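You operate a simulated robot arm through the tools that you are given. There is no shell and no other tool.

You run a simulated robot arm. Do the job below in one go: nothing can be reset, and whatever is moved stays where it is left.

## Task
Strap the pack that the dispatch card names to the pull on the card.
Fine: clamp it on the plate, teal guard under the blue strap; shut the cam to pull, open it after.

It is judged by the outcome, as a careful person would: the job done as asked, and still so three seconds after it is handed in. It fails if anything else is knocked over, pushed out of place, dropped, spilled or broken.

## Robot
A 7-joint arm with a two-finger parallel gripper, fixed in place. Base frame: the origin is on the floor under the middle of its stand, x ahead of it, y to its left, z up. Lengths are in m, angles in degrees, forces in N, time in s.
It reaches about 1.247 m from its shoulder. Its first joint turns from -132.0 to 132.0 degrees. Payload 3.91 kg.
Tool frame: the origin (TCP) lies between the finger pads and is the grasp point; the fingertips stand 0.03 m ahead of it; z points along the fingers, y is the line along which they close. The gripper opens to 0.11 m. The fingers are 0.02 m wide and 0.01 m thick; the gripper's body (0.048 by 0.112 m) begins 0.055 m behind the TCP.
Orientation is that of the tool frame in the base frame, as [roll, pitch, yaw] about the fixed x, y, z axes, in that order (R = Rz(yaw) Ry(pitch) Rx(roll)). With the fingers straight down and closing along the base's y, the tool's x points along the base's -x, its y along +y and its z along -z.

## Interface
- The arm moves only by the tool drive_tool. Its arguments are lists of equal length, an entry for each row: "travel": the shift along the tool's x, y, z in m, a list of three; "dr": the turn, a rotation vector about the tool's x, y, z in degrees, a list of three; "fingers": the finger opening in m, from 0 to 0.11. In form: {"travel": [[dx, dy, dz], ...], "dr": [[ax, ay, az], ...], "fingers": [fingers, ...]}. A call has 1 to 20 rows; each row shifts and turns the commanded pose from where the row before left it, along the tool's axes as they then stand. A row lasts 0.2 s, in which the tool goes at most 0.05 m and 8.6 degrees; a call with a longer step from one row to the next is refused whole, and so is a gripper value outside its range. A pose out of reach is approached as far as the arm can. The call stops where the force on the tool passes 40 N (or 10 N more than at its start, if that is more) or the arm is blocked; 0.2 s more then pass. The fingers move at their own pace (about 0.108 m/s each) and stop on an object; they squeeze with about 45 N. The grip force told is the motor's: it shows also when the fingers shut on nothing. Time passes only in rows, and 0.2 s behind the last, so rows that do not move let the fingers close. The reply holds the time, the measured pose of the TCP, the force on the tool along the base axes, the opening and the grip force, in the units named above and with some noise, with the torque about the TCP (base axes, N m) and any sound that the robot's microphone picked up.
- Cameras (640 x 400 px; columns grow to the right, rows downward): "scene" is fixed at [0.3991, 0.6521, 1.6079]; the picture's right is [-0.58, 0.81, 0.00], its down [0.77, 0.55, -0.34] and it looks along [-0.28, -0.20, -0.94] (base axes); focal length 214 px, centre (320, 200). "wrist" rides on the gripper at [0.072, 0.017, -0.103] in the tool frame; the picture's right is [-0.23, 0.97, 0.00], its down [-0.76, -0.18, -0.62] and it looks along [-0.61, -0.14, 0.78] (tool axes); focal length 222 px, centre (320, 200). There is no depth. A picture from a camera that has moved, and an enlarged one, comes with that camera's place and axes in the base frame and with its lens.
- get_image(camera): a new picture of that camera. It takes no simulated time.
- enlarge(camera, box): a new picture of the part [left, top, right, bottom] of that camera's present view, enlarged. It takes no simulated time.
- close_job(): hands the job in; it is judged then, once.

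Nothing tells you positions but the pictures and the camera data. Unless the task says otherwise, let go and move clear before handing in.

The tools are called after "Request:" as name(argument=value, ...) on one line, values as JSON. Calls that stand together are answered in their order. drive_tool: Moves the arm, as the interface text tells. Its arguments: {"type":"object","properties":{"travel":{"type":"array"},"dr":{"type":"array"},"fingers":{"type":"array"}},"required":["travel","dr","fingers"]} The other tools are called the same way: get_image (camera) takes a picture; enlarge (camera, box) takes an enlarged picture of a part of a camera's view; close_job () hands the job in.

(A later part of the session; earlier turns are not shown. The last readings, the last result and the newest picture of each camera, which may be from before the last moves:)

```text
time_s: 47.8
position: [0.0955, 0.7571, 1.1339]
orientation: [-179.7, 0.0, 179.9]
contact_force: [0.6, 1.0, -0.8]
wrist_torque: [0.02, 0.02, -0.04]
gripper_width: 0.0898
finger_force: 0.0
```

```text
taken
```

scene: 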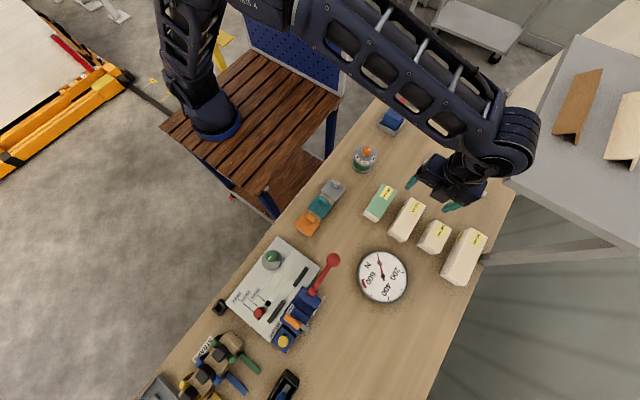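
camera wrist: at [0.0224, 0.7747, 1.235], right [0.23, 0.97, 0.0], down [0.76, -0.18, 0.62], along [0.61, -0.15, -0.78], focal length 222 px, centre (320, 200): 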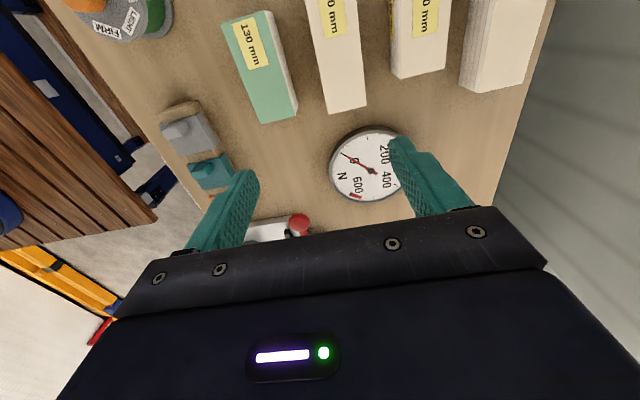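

I'm zooming in on the packs to get their corners.

Request:
enlarge(camera="wrist", box=[220, 0, 460, 130])

Request:
enlarge(camera="scene", box=[350, 170, 500, 300])

```text
2.67 times, centred on (340, 65) of wrist
camera zoom: at [0.0224, 0.7747, 1.235], right [0.23, 0.97, 0.0], down [0.76, -0.18, 0.62], along [0.61, -0.15, -0.78], focal length 592 px, centre (267, 560)
```

zoom: 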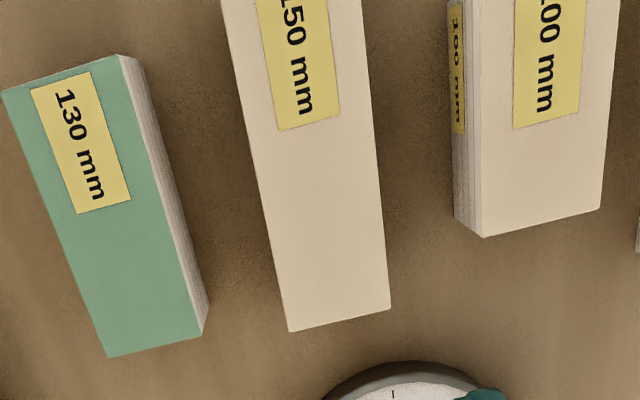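

```text
3.08 times, centred on (425, 235) of scene
camera zoom: at [0.3991, 0.6521, 1.6079], right [-0.58, 0.81, 0.0], down [0.77, 0.55, -0.34], along [-0.28, -0.2, -0.94], focal length 660 px, centre (-3, 92)
```

zoom: 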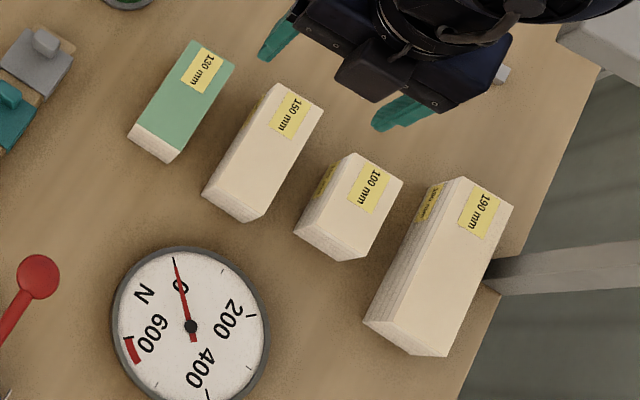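

Request:
enlarge(camera="scene", box=[380, 190, 430, 250])

Request:
enlarge(camera="wrist", box=[300, 60, 380, 130])

```text
6.67 times, centred on (405, 220) of scene
camera zoom: at [0.3991, 0.6521, 1.6079], right [-0.58, 0.81, 0.0], down [0.77, 0.55, -0.34], along [-0.28, -0.2, -0.94], focal length 1430 px, centre (-247, 67)
```

zoom: 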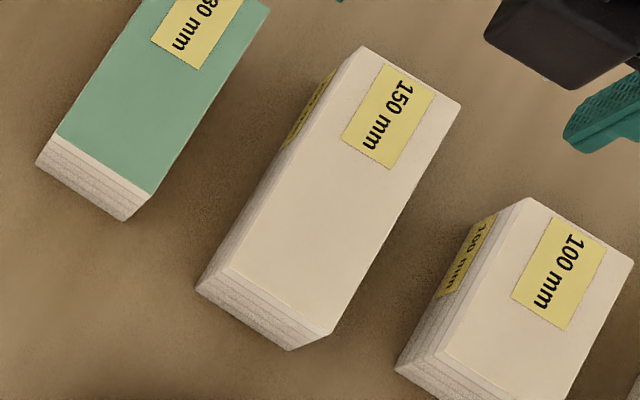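

```text
5.71 times, centred on (340, 95) of wrist
camera zoom: at [0.0224, 0.7747, 1.235], right [0.23, 0.97, 0.0], down [0.76, -0.18, 0.62], along [0.61, -0.15, -0.78], focal length 1269 px, centre (206, 800)
```

zoom: 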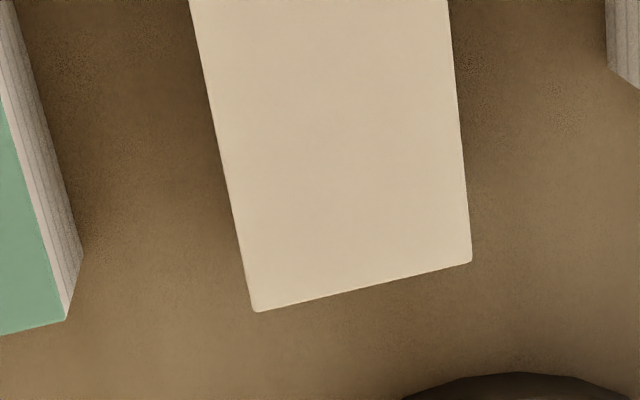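

The 150 mm pack lies nearly square to the axes: x≈-0.015 to 0.134, y≈0.760 to 0.818, top z≈0.888. There's about 5 cm of clear space on each side. I'll centre over it, slightly toward +x to stay off the shelf, and come down partway.

Request:
drive_tool(travel=[[0.015, 0.016, 0], [0.0145, 0.0155, 0], [0, 0, 0.04], [0, 0, 0.04], [0, 0, 0.03], [0, 0, 0]], dr=[[0, 0, 0], [0, 0, 0], [0, 0, 0], [0, 0, 0], [0, 0, 0], [0, 0, 0]], fingers=[0.09, 0.09, 0.09, 0.09, 0.09, 0.09])

Request:
get_image(camera="scene")

Request:
get_image(camera="wrist")

Request:
enlarge(camera="scene", box=[400, 80, 580, 260])

```text
time_s: 48.4
position: [0.0698, 0.7834, 1.1324]
orientation: [-179.5, 0.2, 179.8]
contact_force: [5.8, -39.3, 3.8]
wrist_torque: [4.27, 0.69, 0.54]
gripper_width: 0.0897
finger_force: 0.1
stopped in row 3: the force on the tool passed its limit at 82 N (the readings are from after the stop); the commanded pose is now the measured one
```

```text
taken
```

scene: 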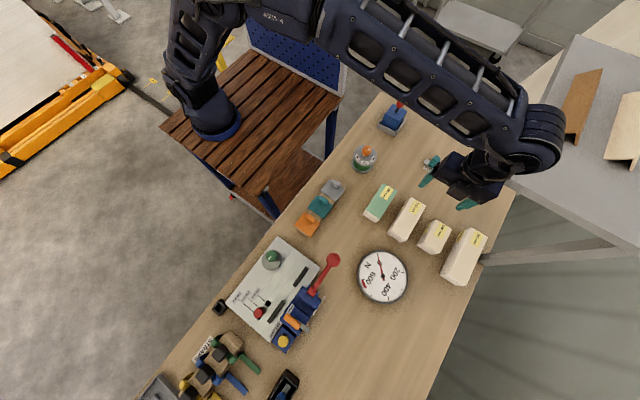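

```text
taken
camera wrist: at [-0.0023, 0.8012, 1.2351], right [0.23, 0.97, -0.01], down [0.76, -0.17, 0.63], along [0.61, -0.15, -0.78], focal length 222 px, centre (320, 200)
```

wrist: 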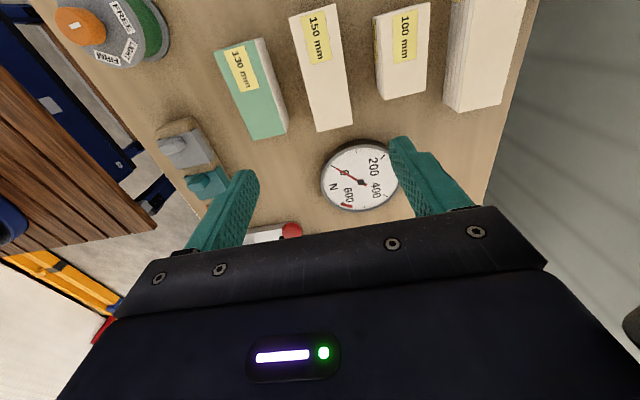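

```text
2.22 times, centred on (490, 170) of scene
camera zoom: at [0.3991, 0.6521, 1.6079], right [-0.58, 0.81, 0.0], down [0.77, 0.55, -0.34], along [-0.28, -0.2, -0.94], focal length 477 px, centre (-58, 267)
```

zoom: 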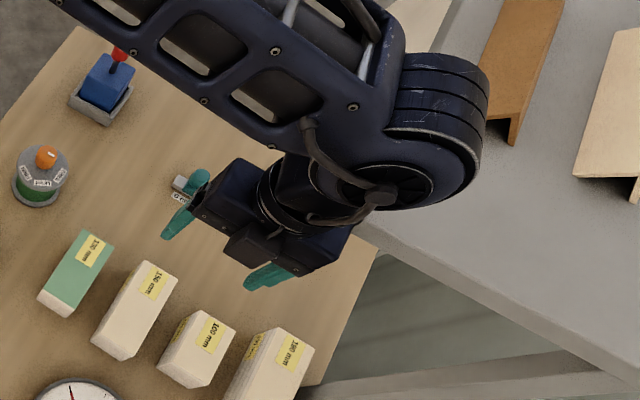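

The tool touched something on its +y side about 0.11 m above the TCP, most likely the shelf edge. I'll back away toward -y and +x at once, then check whether anything moved.

Request:
drive_tool(travel=[[0, -0.02, 0], [-0.01, -0.02, 0], [-0.03, -0.01, 0], [0, 0, 0]], dr=[[0, 0, 0], [0, 0, 0], [0, 0, 0], [0, 0, 0]], fingers=[0.09, 0.09, 0.09, 0.09])

Request:
get_image(camera="scene")

Request:
enlarge(camera="scene", box=[480, 40, 640, 270])

```text
time_s: 49.4
position: [0.1093, 0.7339, 1.1322]
orientation: [-179.5, 0.1, 179.8]
contact_force: [-0.8, 0.0, 0.6]
wrist_torque: [-0.01, 0.01, 0.0]
gripper_width: 0.0901
finger_force: 0.1
```

```text
taken
```

scene: 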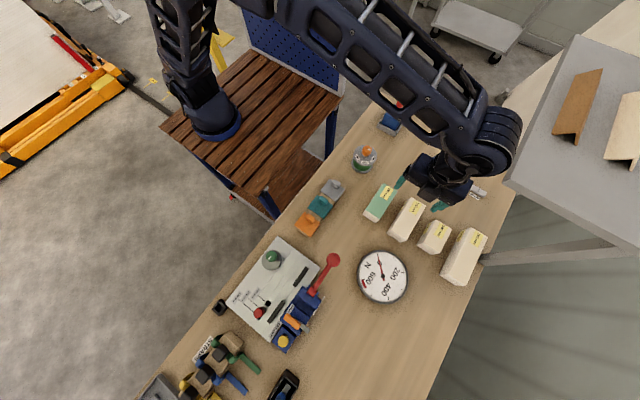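

```text
1.74 times, centred on (560, 155) of scene
camera zoom: at [0.3991, 0.6521, 1.6079], right [-0.58, 0.81, 0.0], down [0.77, 0.55, -0.34], along [-0.28, -0.2, -0.94], focal length 373 px, centre (-97, 278)
```

zoom: 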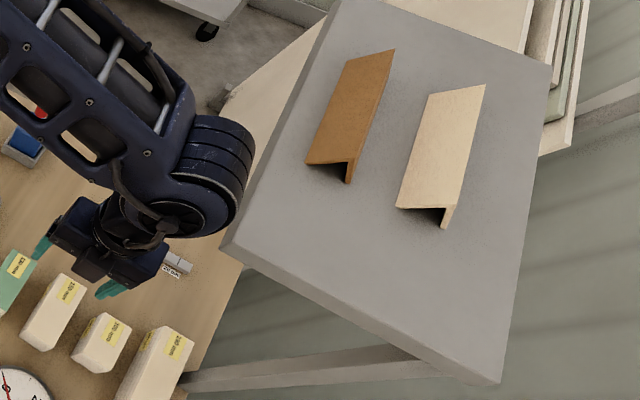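

The tents and shelf are unchanged, so that was only a brush. The contact torque places the shelf corner at about (0.05, 0.833, z≈1.24). I'll descend clear of it to below shelf level, then slide in over the +x end of the pack at x≈0.116.

Request:
drive_tool(travel=[[-0.007, 0, 0], [0, 0, 0.045], [0, 0, 0.045], [0, 0, 0.045], [0, 0, 0.045], [0, 0, 0]], dr=[[0, 0, 0], [0, 0, 0], [0, 0, 0], [0, 0, 0], [0, 0, 0], [0, 0, 0]], fingers=[0.09, 0.09, 0.09, 0.09, 0.09, 0.09])

Request:
get_image(camera="wrist")

Request:
enlarge(camera="scene", box=[380, 80, 560, 260])

```text
time_s: 50.8
position: [0.1161, 0.7323, 0.9519]
orientation: [-179.5, 0.1, 179.8]
contact_force: [0.5, 0.3, -0.1]
wrist_torque: [-0.01, 0.03, 0.05]
gripper_width: 0.0899
finger_force: 0.0
```

```text
taken
camera wrist: at [0.0434, 0.7506, 1.0544], right [0.23, 0.97, -0.01], down [0.76, -0.17, 0.63], along [0.61, -0.15, -0.78], focal length 222 px, centre (320, 200)
```

wrist: 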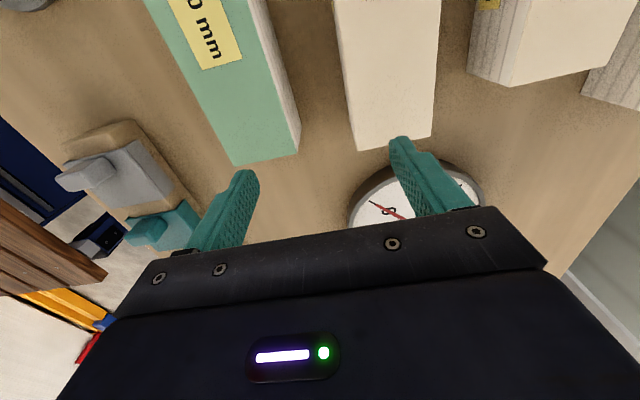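

```text
2.22 times, centred on (470, 170) of scene
camera zoom: at [0.3991, 0.6521, 1.6079], right [-0.58, 0.81, 0.0], down [0.77, 0.55, -0.34], along [-0.28, -0.2, -0.94], focal length 477 px, centre (-13, 267)
```

zoom: 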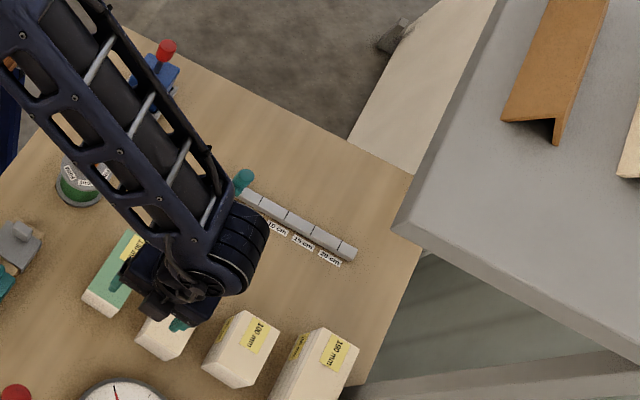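

I'm below shelf level and clear. The pack end is at x≈0.131, centred on y≈0.789. I'm sliding over to y=0.789.

Request:
drive_tool(travel=[[0, 0.02, 0], [0, 0.02, 0], [0, 0.0165, 0], [0, 0, 0]], dr=[[0, 0, 0], [0, 0, 0], [0, 0, 0], [0, 0, 0]], fingers=[0.09, 0.09, 0.09, 0.09])

Request:
get_image(camera="wrist")

Request:
enlarge(camera="scene", box=[380, 80, 560, 260])

```text
time_s: 51.8
position: [0.1182, 0.7891, 0.9509]
orientation: [-179.4, 0.1, 179.7]
contact_force: [0.4, -0.9, 0.1]
wrist_torque: [0.0, 0.0, 0.01]
gripper_width: 0.09
finger_force: 0.0
```

```text
taken
camera wrist: at [0.0444, 0.8076, 1.0532], right [0.23, 0.97, -0.01], down [0.76, -0.17, 0.63], along [0.61, -0.15, -0.78], focal length 222 px, centre (320, 200)
```

wrist: 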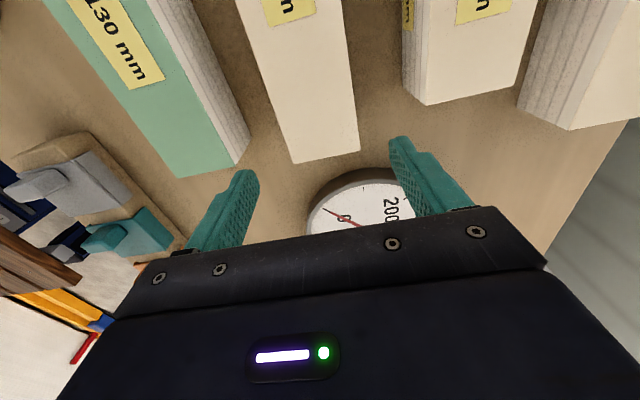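

```text
2.22 times, centred on (470, 170) of scene
camera zoom: at [0.3991, 0.6521, 1.6079], right [-0.58, 0.81, 0.0], down [0.77, 0.55, -0.34], along [-0.28, -0.2, -0.94], focal length 477 px, centre (-13, 267)
```

zoom: 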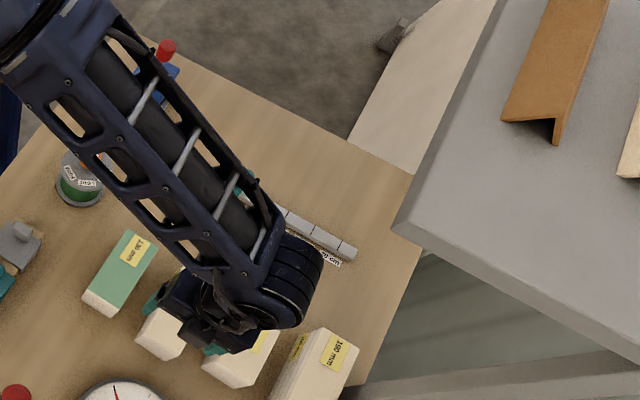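

Clear on all sides. I'll descend around the pack's +x end and grip there, to carry it first to open bench space where I can regrip it at its middle.

Request:
drive_tool(travel=[[0.005, 0, 0.02], [0, 0, 0.03], [0, 0, 0.02], [0, 0, 0.006], [0, 0, 0]], dr=[[0, 0, 0], [0, 0, 0], [0, 0, 0], [0, 0, 0], [0, 0, 0]], fingers=[0.09, 0.09, 0.09, 0.09, 0.09])

Request:
get_image(camera="wrist")

```text
time_s: 53.0
position: [0.1112, 0.7882, 0.8763]
orientation: [-179.4, 0.1, 179.8]
contact_force: [0.4, -0.1, -0.7]
wrist_torque: [-0.03, 0.03, 0.0]
gripper_width: 0.0898
finger_force: 0.1
```

```text
taken
camera wrist: at [0.0395, 0.8069, 0.9775], right [0.23, 0.97, -0.01], down [0.76, -0.17, 0.63], along [0.61, -0.15, -0.78], focal length 222 px, centre (320, 200)
```

wrist: 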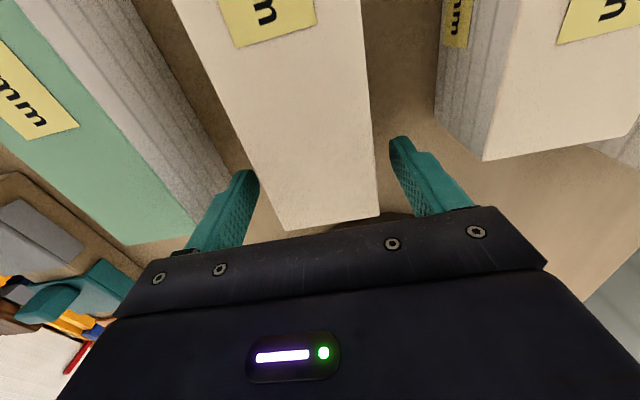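

The fingers straddle the pack end cleanly. I'm closing.

Request:
drive_tool(travel=[[0, 0, 0], [0, 0, 0], [0, 0, 0], [0, 0, 0]], dr=[[0, 0, 0], [0, 0, 0], [0, 0, 0], [0, 0, 0]], fingers=[0.05, 0.03, 0.03, 0.03])

Request:
drive_tool(travel=[[0, 0, -0.008], [0, 0, -0.01], [0, 0, 0]], dr=[[0, 0, 0], [0, 0, 0], [0, 0, 0]], fingers=[0.03, 0.03, 0.03])

Request:
get_image(camera="wrist")

Request:
enlarge(camera="scene", box=[350, 150, 500, 300])

```text
time_s: 54.0
position: [0.1135, 0.7884, 0.875]
orientation: [-179.4, 0.0, 179.6]
contact_force: [1.8, 1.9, 1.4]
wrist_torque: [0.27, -0.02, -0.1]
gripper_width: 0.0595
finger_force: 45.0
```

```text
time_s: 54.8
position: [0.113, 0.7883, 0.8922]
orientation: [-179.5, 0.1, 179.7]
contact_force: [0.0, 0.0, -3.4]
wrist_torque: [0.01, -0.2, 0.02]
gripper_width: 0.06
finger_force: 44.8
```

```text
taken
camera wrist: at [0.0397, 0.8068, 0.9952], right [0.23, 0.97, -0.01], down [0.76, -0.17, 0.63], along [0.61, -0.15, -0.78], focal length 222 px, centre (320, 200)
```

wrist: 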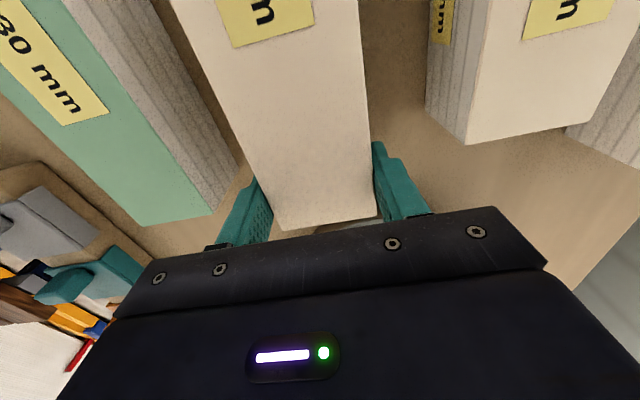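

```text
2.67 times, centred on (425, 225) of scene
camera zoom: at [0.3991, 0.6521, 1.6079], right [-0.58, 0.81, 0.0], down [0.77, 0.55, -0.34], along [-0.28, -0.2, -0.94], focal length 572 px, centre (40, 133)
```

zoom: 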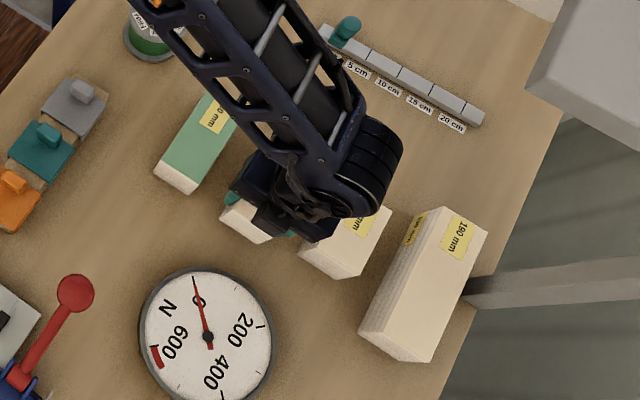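

The grip is firm at 60 mm wide and the load is about 0.35 kg, hanging level. I'll lift it over the neighbours and carry it to open bench space around (0.215, 0.64).

Request:
drive_tool(travel=[[0, 0, -0.03], [0, 0, -0.035], [-0.03, -0.01, 0], [-0.031, -0.03, 0], [-0.031, -0.036, 0], [-0.031, -0.036, 0], [-0.031, -0.036, 0], [0, 0, 0]], dr=[[0, 0, 0], [0, 0, 0], [0, 0, 0], [0, 0, 0], [0, 0, 0], [0, 0, 0], [0, 0, 0], [0, 0, 0]], fingers=[0.03, 0.03, 0.03, 0.03, 0.03, 0.03, 0.03, 0.03])

Request:
get_image(camera="wrist")

Request:
get_image(camera="scene")

```text
time_s: 56.6
position: [0.2673, 0.6407, 0.9605]
orientation: [-179.3, 0.1, 179.8]
contact_force: [0.0, 0.3, -2.7]
wrist_torque: [0.04, -0.19, -0.01]
gripper_width: 0.0599
finger_force: 44.6
```

```text
taken
camera wrist: at [0.1931, 0.6585, 1.0628], right [0.23, 0.97, -0.01], down [0.76, -0.17, 0.63], along [0.61, -0.15, -0.78], focal length 222 px, centre (320, 200)
```

wrist: 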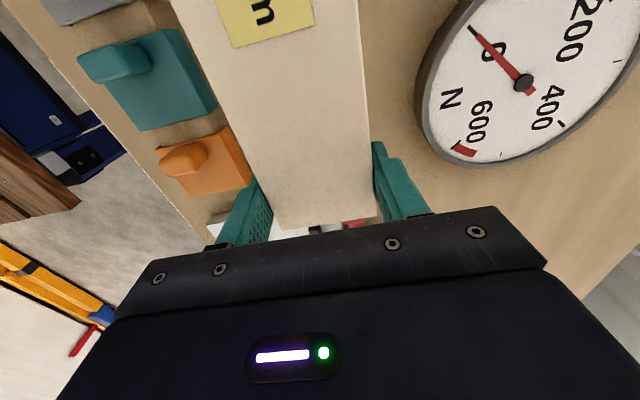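

```text
taken
```

scene: 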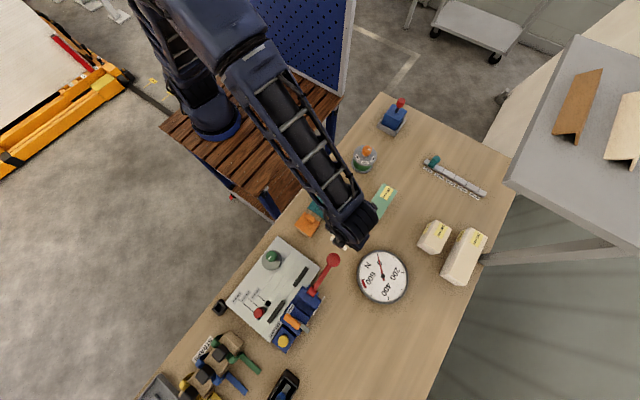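

The spot below looks clear, so I'm lowering the pack onto the bench.

Request:
drive_tool(travel=[[0, 0, 0.03], [0, 0, 0.03], [0, 0, 0.018], [0, 0, 0.005], [0, 0, 0.002], [0, 0, 0]], dr=[[0, 0, 0], [0, 0, 0], [0, 0, 0], [0, 0, 0], [0, 0, 0], [0, 0, 0]], fingers=[0.03, 0.03, 0.03, 0.03, 0.03, 0.03])

Request:
get_image(camera="wrist")

```text
time_s: 58.0
position: [0.2665, 0.6396, 0.8752]
orientation: [-179.5, 0.0, 179.7]
contact_force: [1.9, -4.7, 7.0]
wrist_torque: [0.12, 0.87, 0.34]
gripper_width: 0.0598
finger_force: 44.8
```

```text
taken
camera wrist: at [0.1931, 0.6577, 0.9779], right [0.23, 0.97, -0.01], down [0.76, -0.18, 0.63], along [0.61, -0.15, -0.78], focal length 222 px, centre (320, 200)
```

wrist: 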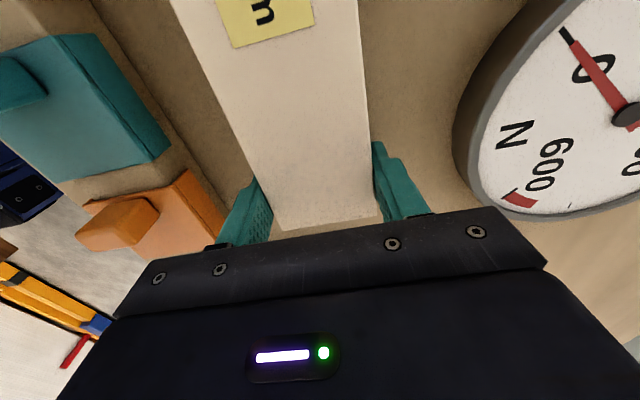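

The pack is resting on the bench. I'll open slightly, slide the open fingers to its middle, and regrip there.

Request:
drive_tool(travel=[[0, 0, 0], [0, 0, 0], [0.018, 0, 0], [0.018, 0, 0], [0.0175, 0, 0], [0, 0, 0]], dr=[[0, 0, 0], [0, 0, 0], [0, 0, 0], [0, 0, 0], [0, 0, 0], [0, 0, 0]], fingers=[0.08, 0.08, 0.08, 0.08, 0.08, 0.08])

Request:
get_image(camera="wrist")

Request:
enlarge(camera="scene", box=[280, 160, 420, 300])

```text
time_s: 59.4
position: [0.2116, 0.6403, 0.875]
orientation: [-179.3, 0.1, 179.7]
contact_force: [-0.6, 0.6, 0.0]
wrist_torque: [0.01, -0.03, 0.0]
gripper_width: 0.0801
finger_force: 0.1
```

```text
taken
camera wrist: at [0.1393, 0.6578, 0.9776], right [0.23, 0.97, -0.01], down [0.76, -0.17, 0.63], along [0.61, -0.15, -0.78], focal length 222 px, centre (320, 200)
```

wrist: 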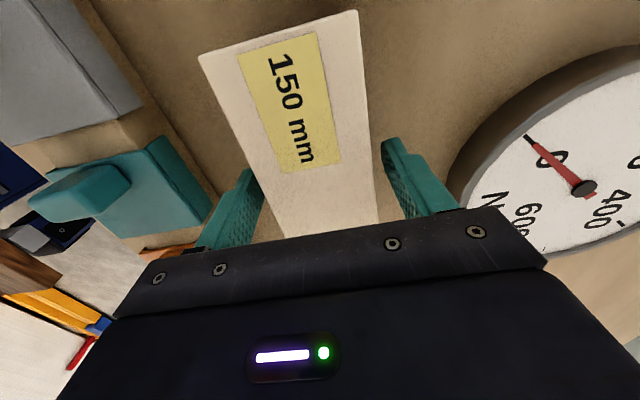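

```text
2.86 times, centred on (350, 230) of scene
camera zoom: at [0.3991, 0.6521, 1.6079], right [-0.58, 0.81, 0.0], down [0.77, 0.55, -0.34], along [-0.28, -0.2, -0.94], focal length 613 px, centre (234, 114)
```

zoom: 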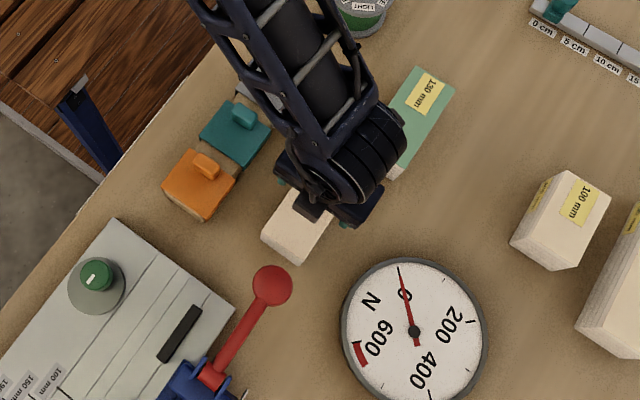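

The pack's middle is within 2 mm of the TCP. I'm gripping and lifting to carry height.

Request:
drive_tool(travel=[[-0.002, 0, 0], [0, 0, 0], [0, 0, 0], [0, 0, 0], [0, 0, -0.02], [0, 0, -0.04], [0, 0, -0.04], [0, 0, -0.02], [0, 0, 0]], dr=[[0, 0, 0], [0, 0, 0], [0, 0, 0], [0, 0, 0], [0, 0, 0], [0, 0, 0], [0, 0, 0], [0, 0, 0], [0, 0, 0]], fingers=[0.08, 0.03, 0.03, 0.03, 0.03, 0.03, 0.03, 0.03, 0.03])

Request:
get_image(camera="wrist")

```text
time_s: 61.4
position: [0.215, 0.6416, 0.9939]
orientation: [-179.4, 0.1, 179.7]
contact_force: [0.5, 0.3, -3.4]
wrist_torque: [0.03, -0.01, -0.02]
gripper_width: 0.0597
finger_force: 44.9
```

```text
taken
camera wrist: at [0.1414, 0.6599, 1.0976], right [0.23, 0.97, -0.01], down [0.76, -0.17, 0.63], along [0.61, -0.15, -0.78], focal length 222 px, centre (320, 200)
```

wrist: 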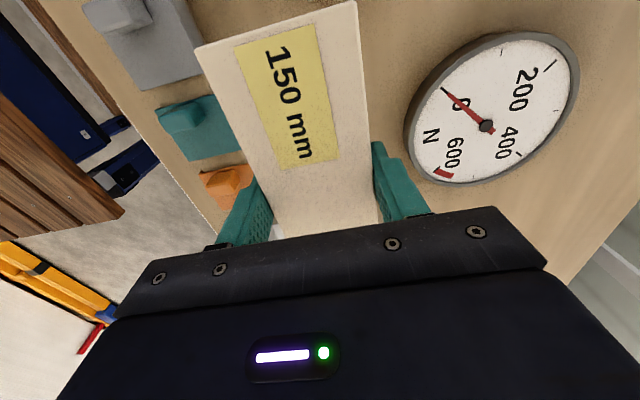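

The pack hangs balanced with its centre within about 1.5 mm of the TCP. I'll carry it over the bench to above its place between the clamp disc, fences and stop peg.

Request:
drive_tool(travel=[[0, 0, -0.03], [-0.01, -0.041, 0], [-0.01, -0.041, 0], [-0.0444, 0, 0], [-0.0444, 0, 0], [-0.0444, 0, 0], [-0.0444, 0, 0], [-0.0444, 0, 0], [-0.0444, 0, 0], [0, 0, 0], [0, 0, 0]], dr=[[0, 0, -0.3], [0, 0, 0], [0, 0, 0], [0, 0, 0], [0, 0, 0], [0, 0, 0], [0, 0, 0], [0, 0, 0], [0, 0, 0], [0, 0, 0], [0, 0, 0]], fingers=[0.03, 0.03, 0.03, 0.03, 0.03, 0.03, 0.03, 0.03, 0.03, 0.03, 0.03])

Request:
get_image(camera="wrist")

Request:
get_image(camera="scene")

Request:
enlarge(camera="scene", box=[210, 220, 350, 360])

```text
time_s: 63.8
position: [0.5006, 0.5596, 1.0274]
orientation: [-179.3, 0.1, -179.9]
contact_force: [0.9, 0.5, -4.3]
wrist_torque: [0.0, 0.02, -0.01]
gripper_width: 0.06
finger_force: 45.2
```

```text
taken
camera wrist: at [0.4274, 0.5777, 1.1292], right [0.23, 0.97, -0.01], down [0.76, -0.17, 0.63], along [0.61, -0.15, -0.78], focal length 222 px, centre (320, 200)
```

wrist: 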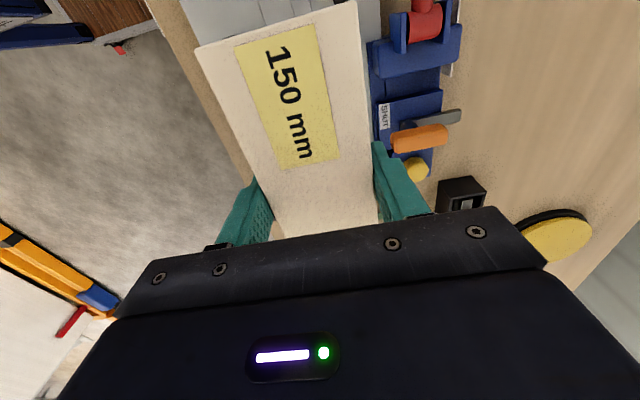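

```text
taken
```

scene: 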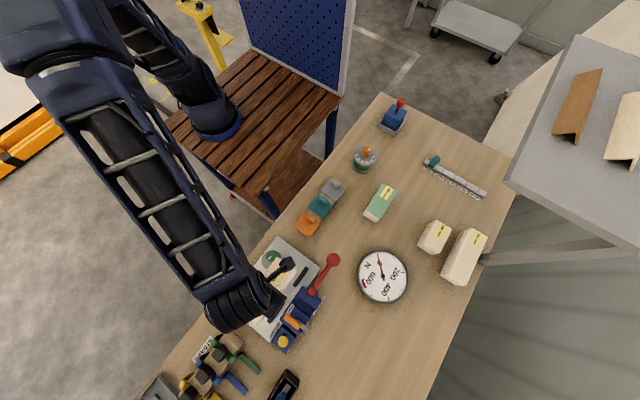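

```text
2.86 times, centred on (280, 290) of scene
camera zoom: at [0.3991, 0.6521, 1.6079], right [-0.58, 0.81, 0.0], down [0.77, 0.55, -0.34], along [-0.28, -0.2, -0.94], focal length 613 px, centre (434, -57)
```

zoom: 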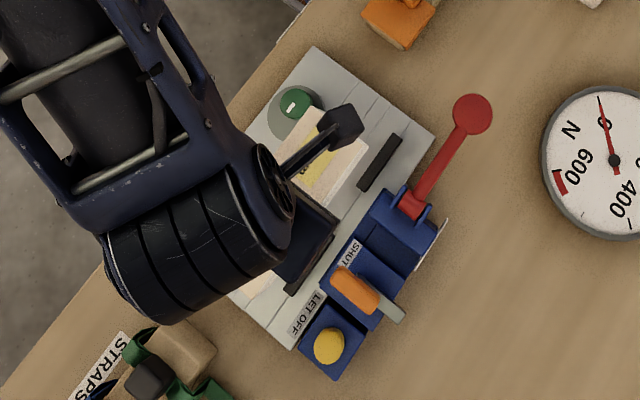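

Positioned over the slot in the fixture. I'm lowering to just above the fences and checking.

Request:
drive_tool(travel=[[0, 0, 0.03], [0, 0, 0.03], [0, 0, 0.02], [0, 0, 0.01], [0, 0, 0]], dr=[[0, 0, 0], [0, 0, 0], [0, 0, 0], [0, 0, 0], [0, 0, 0]], fingers=[0.03, 0.03, 0.03, 0.03, 0.03])

Request:
get_image(camera="wrist")

Request:
enlarge(camera="scene", box=[210, 220, 350, 360])

```text
time_s: 65.0
position: [0.5005, 0.5583, 0.9366]
orientation: [-179.4, 0.1, 179.9]
contact_force: [0.2, 0.2, -3.6]
wrist_torque: [0.01, 0.03, 0.0]
gripper_width: 0.0595
finger_force: 44.8
```

```text
taken
camera wrist: at [0.4277, 0.5767, 1.0389], right [0.23, 0.97, -0.01], down [0.76, -0.17, 0.63], along [0.61, -0.15, -0.78], focal length 222 px, centre (320, 200)
```

wrist: 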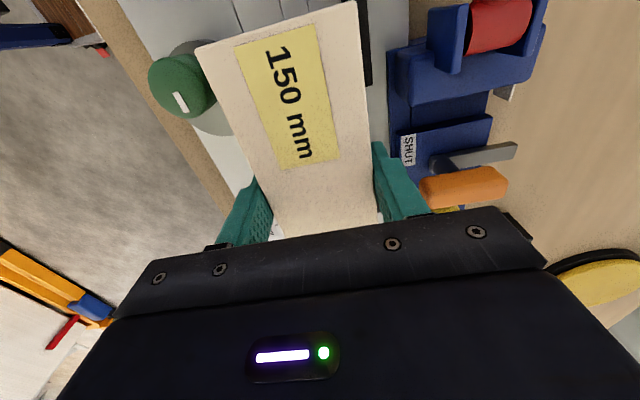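

```text
2.86 times, centred on (280, 290) of scene
camera zoom: at [0.3991, 0.6521, 1.6079], right [-0.58, 0.81, 0.0], down [0.77, 0.55, -0.34], along [-0.28, -0.2, -0.94], focal length 613 px, centre (434, -57)
```

zoom: 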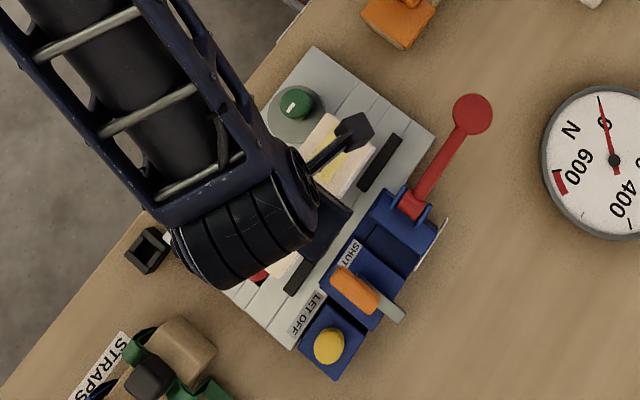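

The alignment looks good, with the red peg just past the pack's end. I'm lowering the rest of the way in small steps.

Request:
drive_tool(travel=[[0, 0, 0.015], [0, 0, 0.01], [0, 0, 0.005], [0, 0, 0.004], [0, 0, 0.003], [0, 0, 0.003]], dr=[[0, 0, 0], [0, 0, 0], [0, 0, 0], [0, 0, 0], [0, 0, 0], [0, 0, 0]], fingers=[0.03, 0.03, 0.03, 0.03, 0.03, 0.03])

Request:
get_image(camera="wrist")

```text
time_s: 66.4
position: [0.4994, 0.559, 0.8969]
orientation: [-179.4, 0.0, -179.9]
contact_force: [-0.7, -3.4, 11.2]
wrist_torque: [0.18, 0.98, 0.27]
gripper_width: 0.0596
finger_force: 45.4
```

```text
taken
camera wrist: at [0.4275, 0.5762, 0.9998], right [0.23, 0.97, -0.01], down [0.76, -0.17, 0.63], along [0.61, -0.15, -0.78], focal length 222 px, centre (320, 200)
```

wrist: 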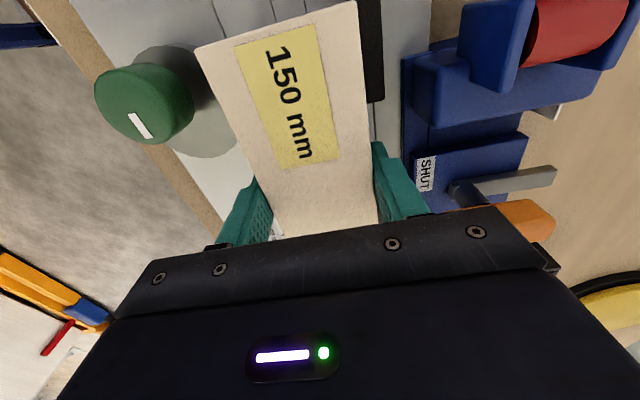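

The pack touched down at TCP z≈0.897. I'll ease the pressure and nudge it toward +x against the stop peg, watching the force.

Request:
drive_tool(travel=[[0, 0, -0.0015], [-0.001, 0, 0], [-0.001, 0, 0], [-0.001, 0, 0], [0, 0, 0]], dr=[[0, 0, 0], [0, 0, 0], [0, 0, 0], [0, 0, 0], [0, 0, 0]], fingers=[0.03, 0.03, 0.03, 0.03, 0.03])

Request:
enlarge(camera="scene", box=[230, 260, 310, 330])

```text
time_s: 67.6
position: [0.5036, 0.5578, 0.8977]
orientation: [-179.4, 0.1, -180.0]
contact_force: [0.0, -0.1, -3.1]
wrist_torque: [0.01, -0.06, -0.04]
gripper_width: 0.0597
finger_force: 45.2
```

```text
5.71 times, centred on (270, 295) of scene
camera zoom: at [0.3991, 0.6521, 1.6079], right [-0.58, 0.81, 0.0], down [0.77, 0.55, -0.34], along [-0.28, -0.2, -0.94], focal length 1226 px, centre (606, -343)
```

zoom: 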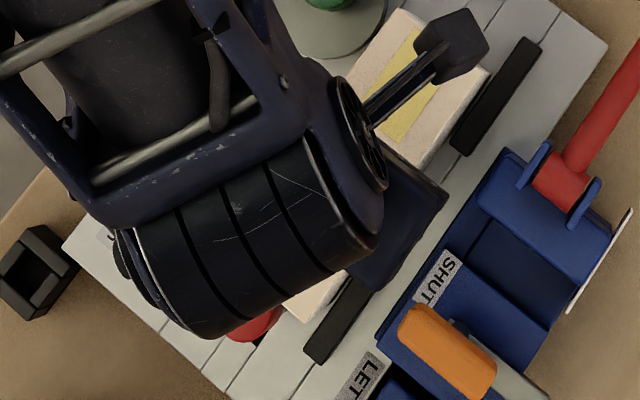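

No contact with the peg yet, so I'm continuing toward +x in 1 mm steps.

Request:
drive_tool(travel=[[-0.001, 0, 0], [-0.001, 0, 0], [-0.001, 0, 0], [0, 0, 0]], dr=[[0, 0, 0], [0, 0, 0], [0, 0, 0], [0, 0, 0]], fingers=[0.03, 0.03, 0.03, 0.03])

Request:
enlarge(camera="scene", box=[230, 260, 310, 330])

```text
time_s: 68.6
position: [0.5054, 0.5591, 0.8978]
orientation: [-179.4, 0.0, -179.9]
contact_force: [-24.3, 1.3, -2.1]
wrist_torque: [0.08, 1.11, 0.07]
gripper_width: 0.0597
finger_force: 45.1
```

```text
5.71 times, centred on (270, 295) of scene
camera zoom: at [0.3991, 0.6521, 1.6079], right [-0.58, 0.81, 0.0], down [0.77, 0.55, -0.34], along [-0.28, -0.2, -0.94], focal length 1226 px, centre (606, -343)
```

zoom: 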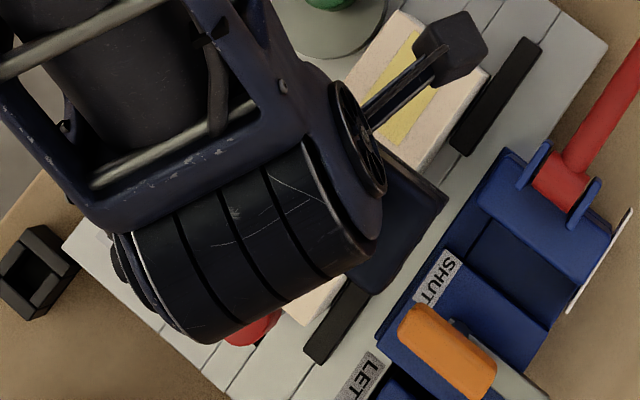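

The stop is contacted at about 24 N. I'll relieve that slightly, then nudge toward +y against the fences.

Request:
drive_tool(travel=[[0.001, 0, 0], [0, 0.001, 0], [0, 0.001, 0], [0, 0.001, 0], [0, 0, 0]], dr=[[0, 0, 0], [0, 0, 0], [0, 0, 0], [0, 0, 0], [0, 0, 0]], fingers=[0.03, 0.03, 0.03, 0.03, 0.03])

```text
time_s: 69.8
position: [0.5051, 0.5611, 0.8975]
orientation: [-179.3, 0.1, -180.0]
contact_force: [-26.8, -8.1, 1.6]
wrist_torque: [-0.25, 1.06, -0.37]
gripper_width: 0.0598
finger_force: 45.1
```

Both the stop and the fences are now contacted. I'll relieve x, settle the pack onto the plate and release with a small opening.

Request:
drive_tool(travel=[[0.0013, 0, 0], [0, 0, 0.0015], [0, 0, 0.0005], [0, 0, 0]], dr=[[0, 0, 0], [0, 0, 0], [0, 0, 0], [0, 0, 0]], fingers=[0.03, 0.03, 0.03, 0.03])

```text
time_s: 70.8
position: [0.5047, 0.5618, 0.8975]
orientation: [-179.6, 0.2, -180.0]
contact_force: [-10.6, -16.6, 22.3]
wrist_torque: [0.09, -0.29, 0.18]
gripper_width: 0.0595
finger_force: 45.4
```

The pack is seated on the plate against stop and fences. I'm opening the fingers a little and lifting straight up.

Request:
drive_tool(travel=[[0, 0, 0], [0, 0, 0], [0, 0, 0], [0, 0, -0.01], [0, 0, -0.02], [0, 0, -0.04], [0, 0, -0.04], [0, 0, -0.04], [0, 0, 0]], dr=[[0, 0, 0], [0, 0, 0], [0, 0, 0], [0, 0, 0], [0, 0, 0], [0, 0, 0], [0, 0, 0], [0, 0, 0], [0, 0, 0]], fingers=[0.072, 0.072, 0.072, 0.072, 0.072, 0.072, 0.072, 0.072, 0.072])

Request:
get_image(camera="wrist")

Request:
enlarge(camera="scene", box=[210, 220, 350, 360])

```text
time_s: 72.8
position: [0.5052, 0.5639, 1.0463]
orientation: [-179.5, 0.0, -180.0]
contact_force: [-0.2, -0.4, 0.4]
wrist_torque: [0.0, 0.01, 0.01]
gripper_width: 0.0722
finger_force: 0.0
```

```text
taken
camera wrist: at [0.4312, 0.5807, 1.1486], right [0.23, 0.97, -0.01], down [0.76, -0.17, 0.63], along [0.61, -0.15, -0.78], focal length 222 px, centre (320, 200)
```

wrist: 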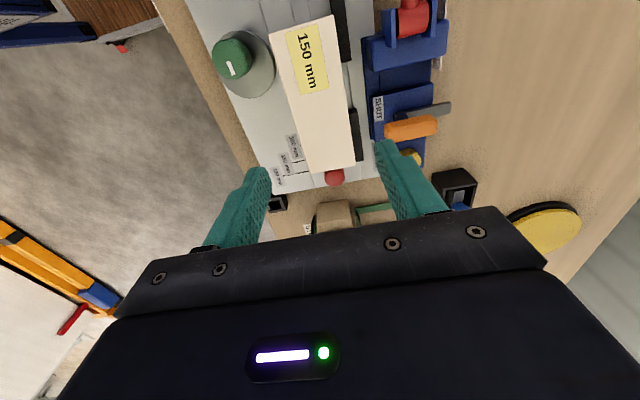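

```text
2.86 times, centred on (280, 290) of scene
camera zoom: at [0.3991, 0.6521, 1.6079], right [-0.58, 0.81, 0.0], down [0.77, 0.55, -0.34], along [-0.28, -0.2, -0.94], focal length 613 px, centre (434, -57)
```

zoom: 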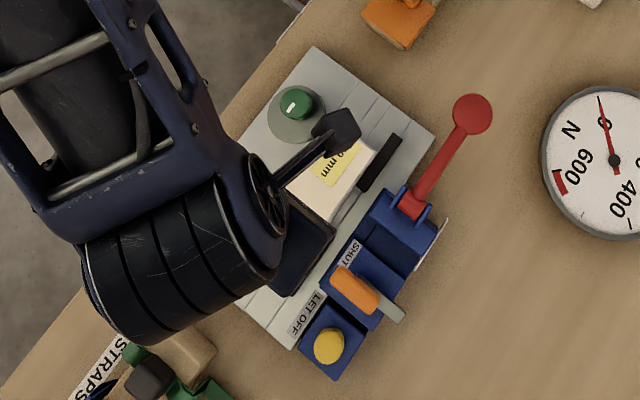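

The pack sits against the fences and stop. I'm zooming in to check it and locate the clamp knob.

Request:
enlarge(camera="wrist", box=[190, 0, 370, 190])

Request:
enlarge(camera="wrist", box=[200, 10, 290, 110])

```text
2.11 times, centred on (280, 95) of wrist
camera zoom: at [0.4312, 0.5807, 1.1486], right [0.23, 0.97, -0.01], down [0.76, -0.17, 0.63], along [0.61, -0.15, -0.78], focal length 468 px, centre (404, 421)
```

zoom: 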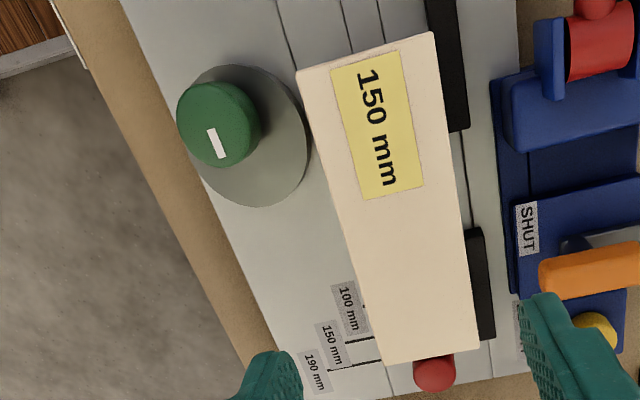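

```text
4.00 times, centred on (245, 60) of wrist
camera zoom: at [0.4312, 0.5807, 1.1486], right [0.23, 0.97, -0.01], down [0.76, -0.17, 0.63], along [0.61, -0.15, -0.78], focal length 888 px, centre (620, 760)
```

zoom: 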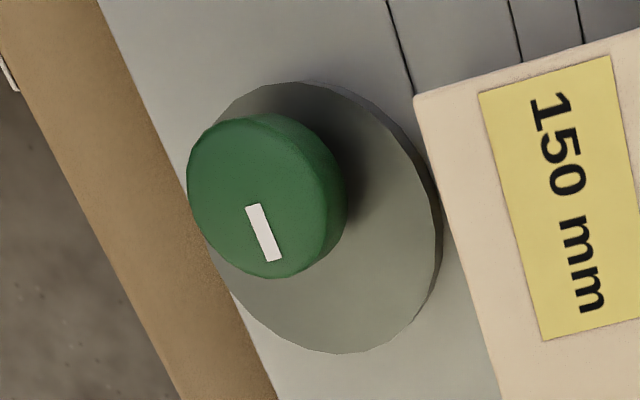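

The pack is at x≈0.43–0.58, y≈0.532–0.592, top z≈0.894. The clamp knob axis is about (0.4385, 0.488, top 0.90), with the disc offset about 12 mm toward the white mark (+x). Turning it counter-clockwise from above should bring the disc against the pack. I'll pre-rotate the wrist so I can turn the knob 90° back.

Request:
drive_tool(travel=[[0.033, -0.038, 0], [0.0337, -0.038, 0], [0, 0, 0], [0, 0, 0], [0, 0, 0], [0, 0, 0], [0, 0, 0], [0, 0, 0], [0, 0, 0], [0, 0, 0], [0, 0, 0], [0, 0, 0], [0, 0, 0], [0, 0, 0]], dr=[[0, 0, 0], [0, 0, 0], [0, 0, 8.2], [0, 0, 8.2], [0, 0, 8.2], [0, 0, 8.2], [0, 0, 8.2], [0, 0, 8.2], [0, 0, 8.2], [0, 0, 8.2], [0, 0, 8.2], [0, 0, 8.2], [0, 0, 8], [0, 0, 0]], fingers=[0.06, 0.06, 0.06, 0.06, 0.06, 0.06, 0.06, 0.06, 0.06, 0.06, 0.06, 0.06, 0.06, 0.06])

Request:
get_image(camera="wrist")

Request:
enlarge(camera="wrist", box=[230, 50, 410, 220])

```text
refused: row 1 steps farther than a row can; nothing moved
```

```text
taken
camera wrist: at [0.4312, 0.5807, 1.1486], right [0.23, 0.97, -0.01], down [0.76, -0.17, 0.63], along [0.61, -0.15, -0.78], focal length 222 px, centre (320, 200)
```

wrist: 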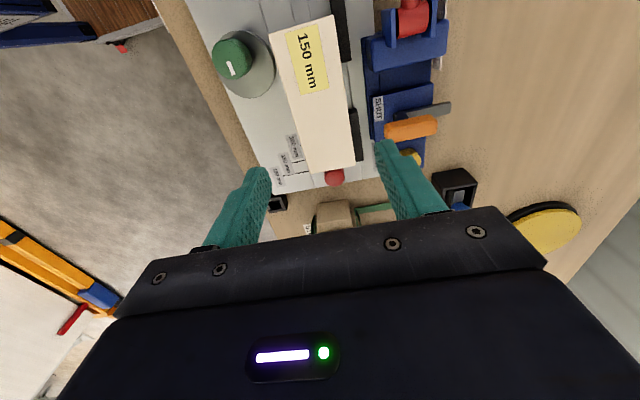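

```text
2.35 times, centred on (320, 135) of wrist
camera zoom: at [0.4312, 0.5807, 1.1486], right [0.23, 0.97, -0.01], down [0.76, -0.17, 0.63], along [0.61, -0.15, -0.78], focal length 523 px, centre (320, 353)
```

zoom: 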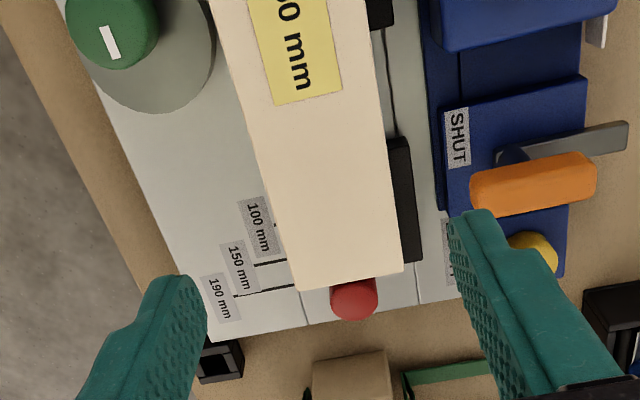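

The first step slightly exceeded the row limit, so nothing moved. I'm resending with smaller steps.

Request:
drive_tool(travel=[[0.0223, -0.0253, 0], [0.0222, -0.0253, 0], [0.0222, -0.0254, 0], [0, 0, 0], [0, 0, 0], [0, 0, 0], [0, 0, 0], [0, 0, 0], [0, 0, 0], [0, 0, 0], [0, 0, 0], [0, 0, 0], [0, 0, 0], [0, 0, 0], [0, 0, 0]], dr=[[0, 0, 0], [0, 0, 0], [0, 0, 0], [0, 0, 8.2], [0, 0, 8.2], [0, 0, 8.2], [0, 0, 8.2], [0, 0, 8.2], [0, 0, 8.2], [0, 0, 8.2], [0, 0, 8.2], [0, 0, 8.2], [0, 0, 8.2], [0, 0, 8], [0, 0, 0]], fingers=[0.06, 0.06, 0.06, 0.06, 0.06, 0.06, 0.06, 0.06, 0.06, 0.06, 0.06, 0.06, 0.06, 0.06, 0.06])

Request:
get_image(camera="wrist")

Request:
enlarge(camera="wrist", box=[230, 50, 410, 220])

```text
time_s: 76.0
position: [0.4372, 0.487, 1.0468]
orientation: [180.0, 0.6, 89.9]
contact_force: [-0.6, -0.6, 0.4]
wrist_torque: [0.01, 0.02, -0.02]
gripper_width: 0.0599
finger_force: 0.0
```

```text
taken
camera wrist: at [0.4543, 0.5604, 1.1487], right [0.97, -0.23, 0.0], down [-0.18, -0.76, 0.63], along [-0.14, -0.61, -0.78], focal length 222 px, centre (320, 200)
```

wrist: 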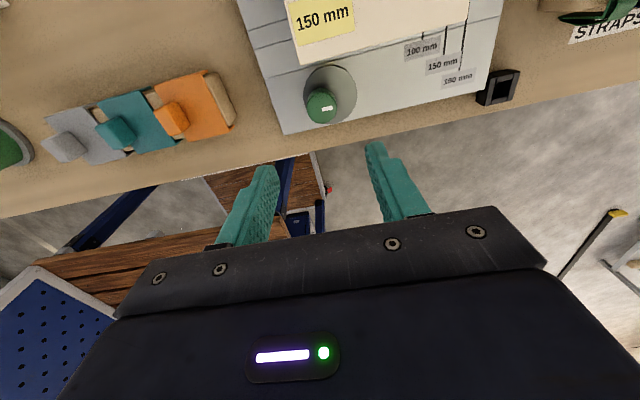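

```text
2.35 times, centred on (320, 135) of wrist
camera zoom: at [0.4543, 0.5604, 1.1487], right [0.97, -0.23, 0.0], down [-0.18, -0.76, 0.63], along [-0.14, -0.61, -0.78], focal length 523 px, centre (320, 353)
```

zoom: 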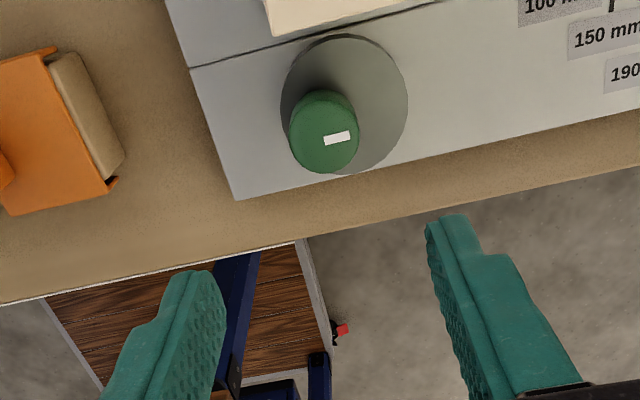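

The knob axis refines to about (0.4395, 0.4875). I'm descending around it with the fingers closing along x.

Request:
drive_tool(travel=[[0, 0.002, 0.03], [0, 0, 0.04], [0, 0, 0.04], [0, 0, 0.03], [0, 0, 0]], dr=[[0, 0.6, 0], [0, 0, 0], [0, 0, 0], [0, 0, 0], [0, 0, 0]], fingers=[0.054, 0.054, 0.054, 0.054, 0.054])

Request:
get_image(camera="wrist")

Request:
enlarge(camera="wrist", box=[230, 50, 410, 220])

```text
time_s: 77.2
position: [0.4393, 0.4864, 0.9065]
orientation: [180.0, 0.0, 90.0]
contact_force: [-0.3, -0.4, -0.2]
wrist_torque: [0.04, -0.01, -0.01]
gripper_width: 0.0539
finger_force: 0.2
```

```text
taken
camera wrist: at [0.4561, 0.5592, 1.0099], right [0.97, -0.23, 0.0], down [-0.18, -0.76, 0.62], along [-0.14, -0.61, -0.78], focal length 222 px, centre (320, 200)
```

wrist: 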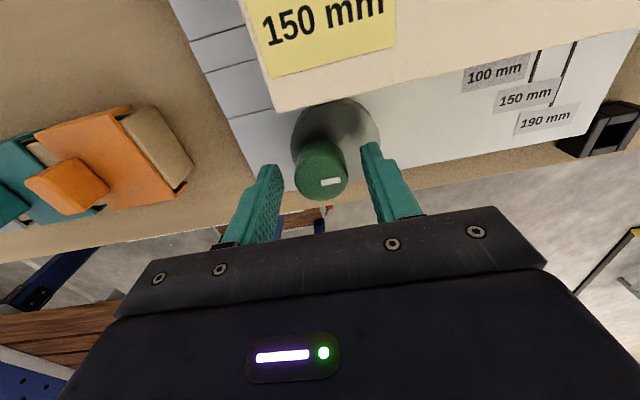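

```text
2.35 times, centred on (320, 135) of wrist
camera zoom: at [0.4561, 0.5592, 1.0099], right [0.97, -0.23, 0.0], down [-0.18, -0.76, 0.62], along [-0.14, -0.61, -0.78], focal length 523 px, centre (320, 353)
```

zoom: 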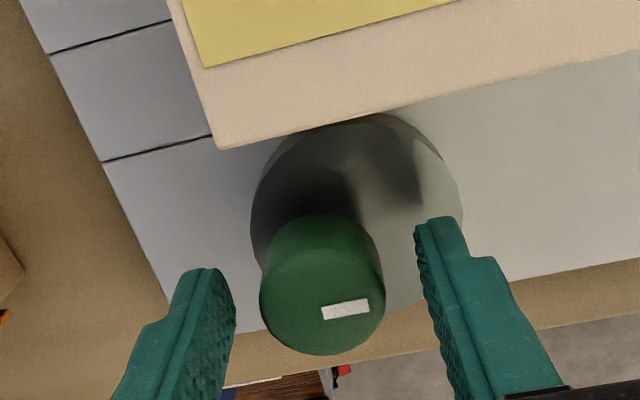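

Well aligned. I'm lowering 18 mm and gripping the knob.

Request:
drive_tool(travel=[[0.001, 0.0005, 0.01], [0, 0, 0.008], [0, 0, 0], [0, 0, 0], [0, 0, 0], [0, 0, 0]], dr=[[0, 0, 0], [0, 0, 0], [0, 0, 0], [0, 0, 0], [0, 0, 0], [0, 0, 0]], fingers=[0.054, 0.054, 0.02, 0.0, 0.0, 0.0])

Request:
enlarge(camera="wrist", box=[230, 50, 410, 220])

```text
time_s: 78.6
position: [0.4402, 0.4886, 0.8883]
orientation: [179.9, 0.0, 90.1]
contact_force: [-13.8, -0.2, -5.2]
wrist_torque: [0.77, 0.16, -0.07]
gripper_width: 0.0336
finger_force: 44.9
```

```text
2.35 times, centred on (320, 135) of wrist
camera zoom: at [0.4564, 0.5605, 0.991], right [0.97, -0.23, 0.0], down [-0.18, -0.76, 0.62], along [-0.14, -0.61, -0.78], focal length 523 px, centre (320, 353)
```

zoom: 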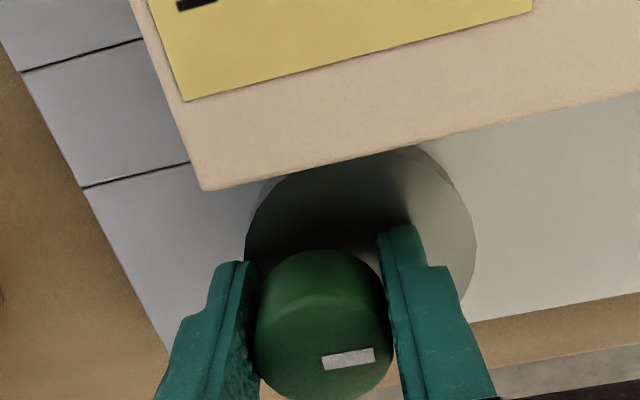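

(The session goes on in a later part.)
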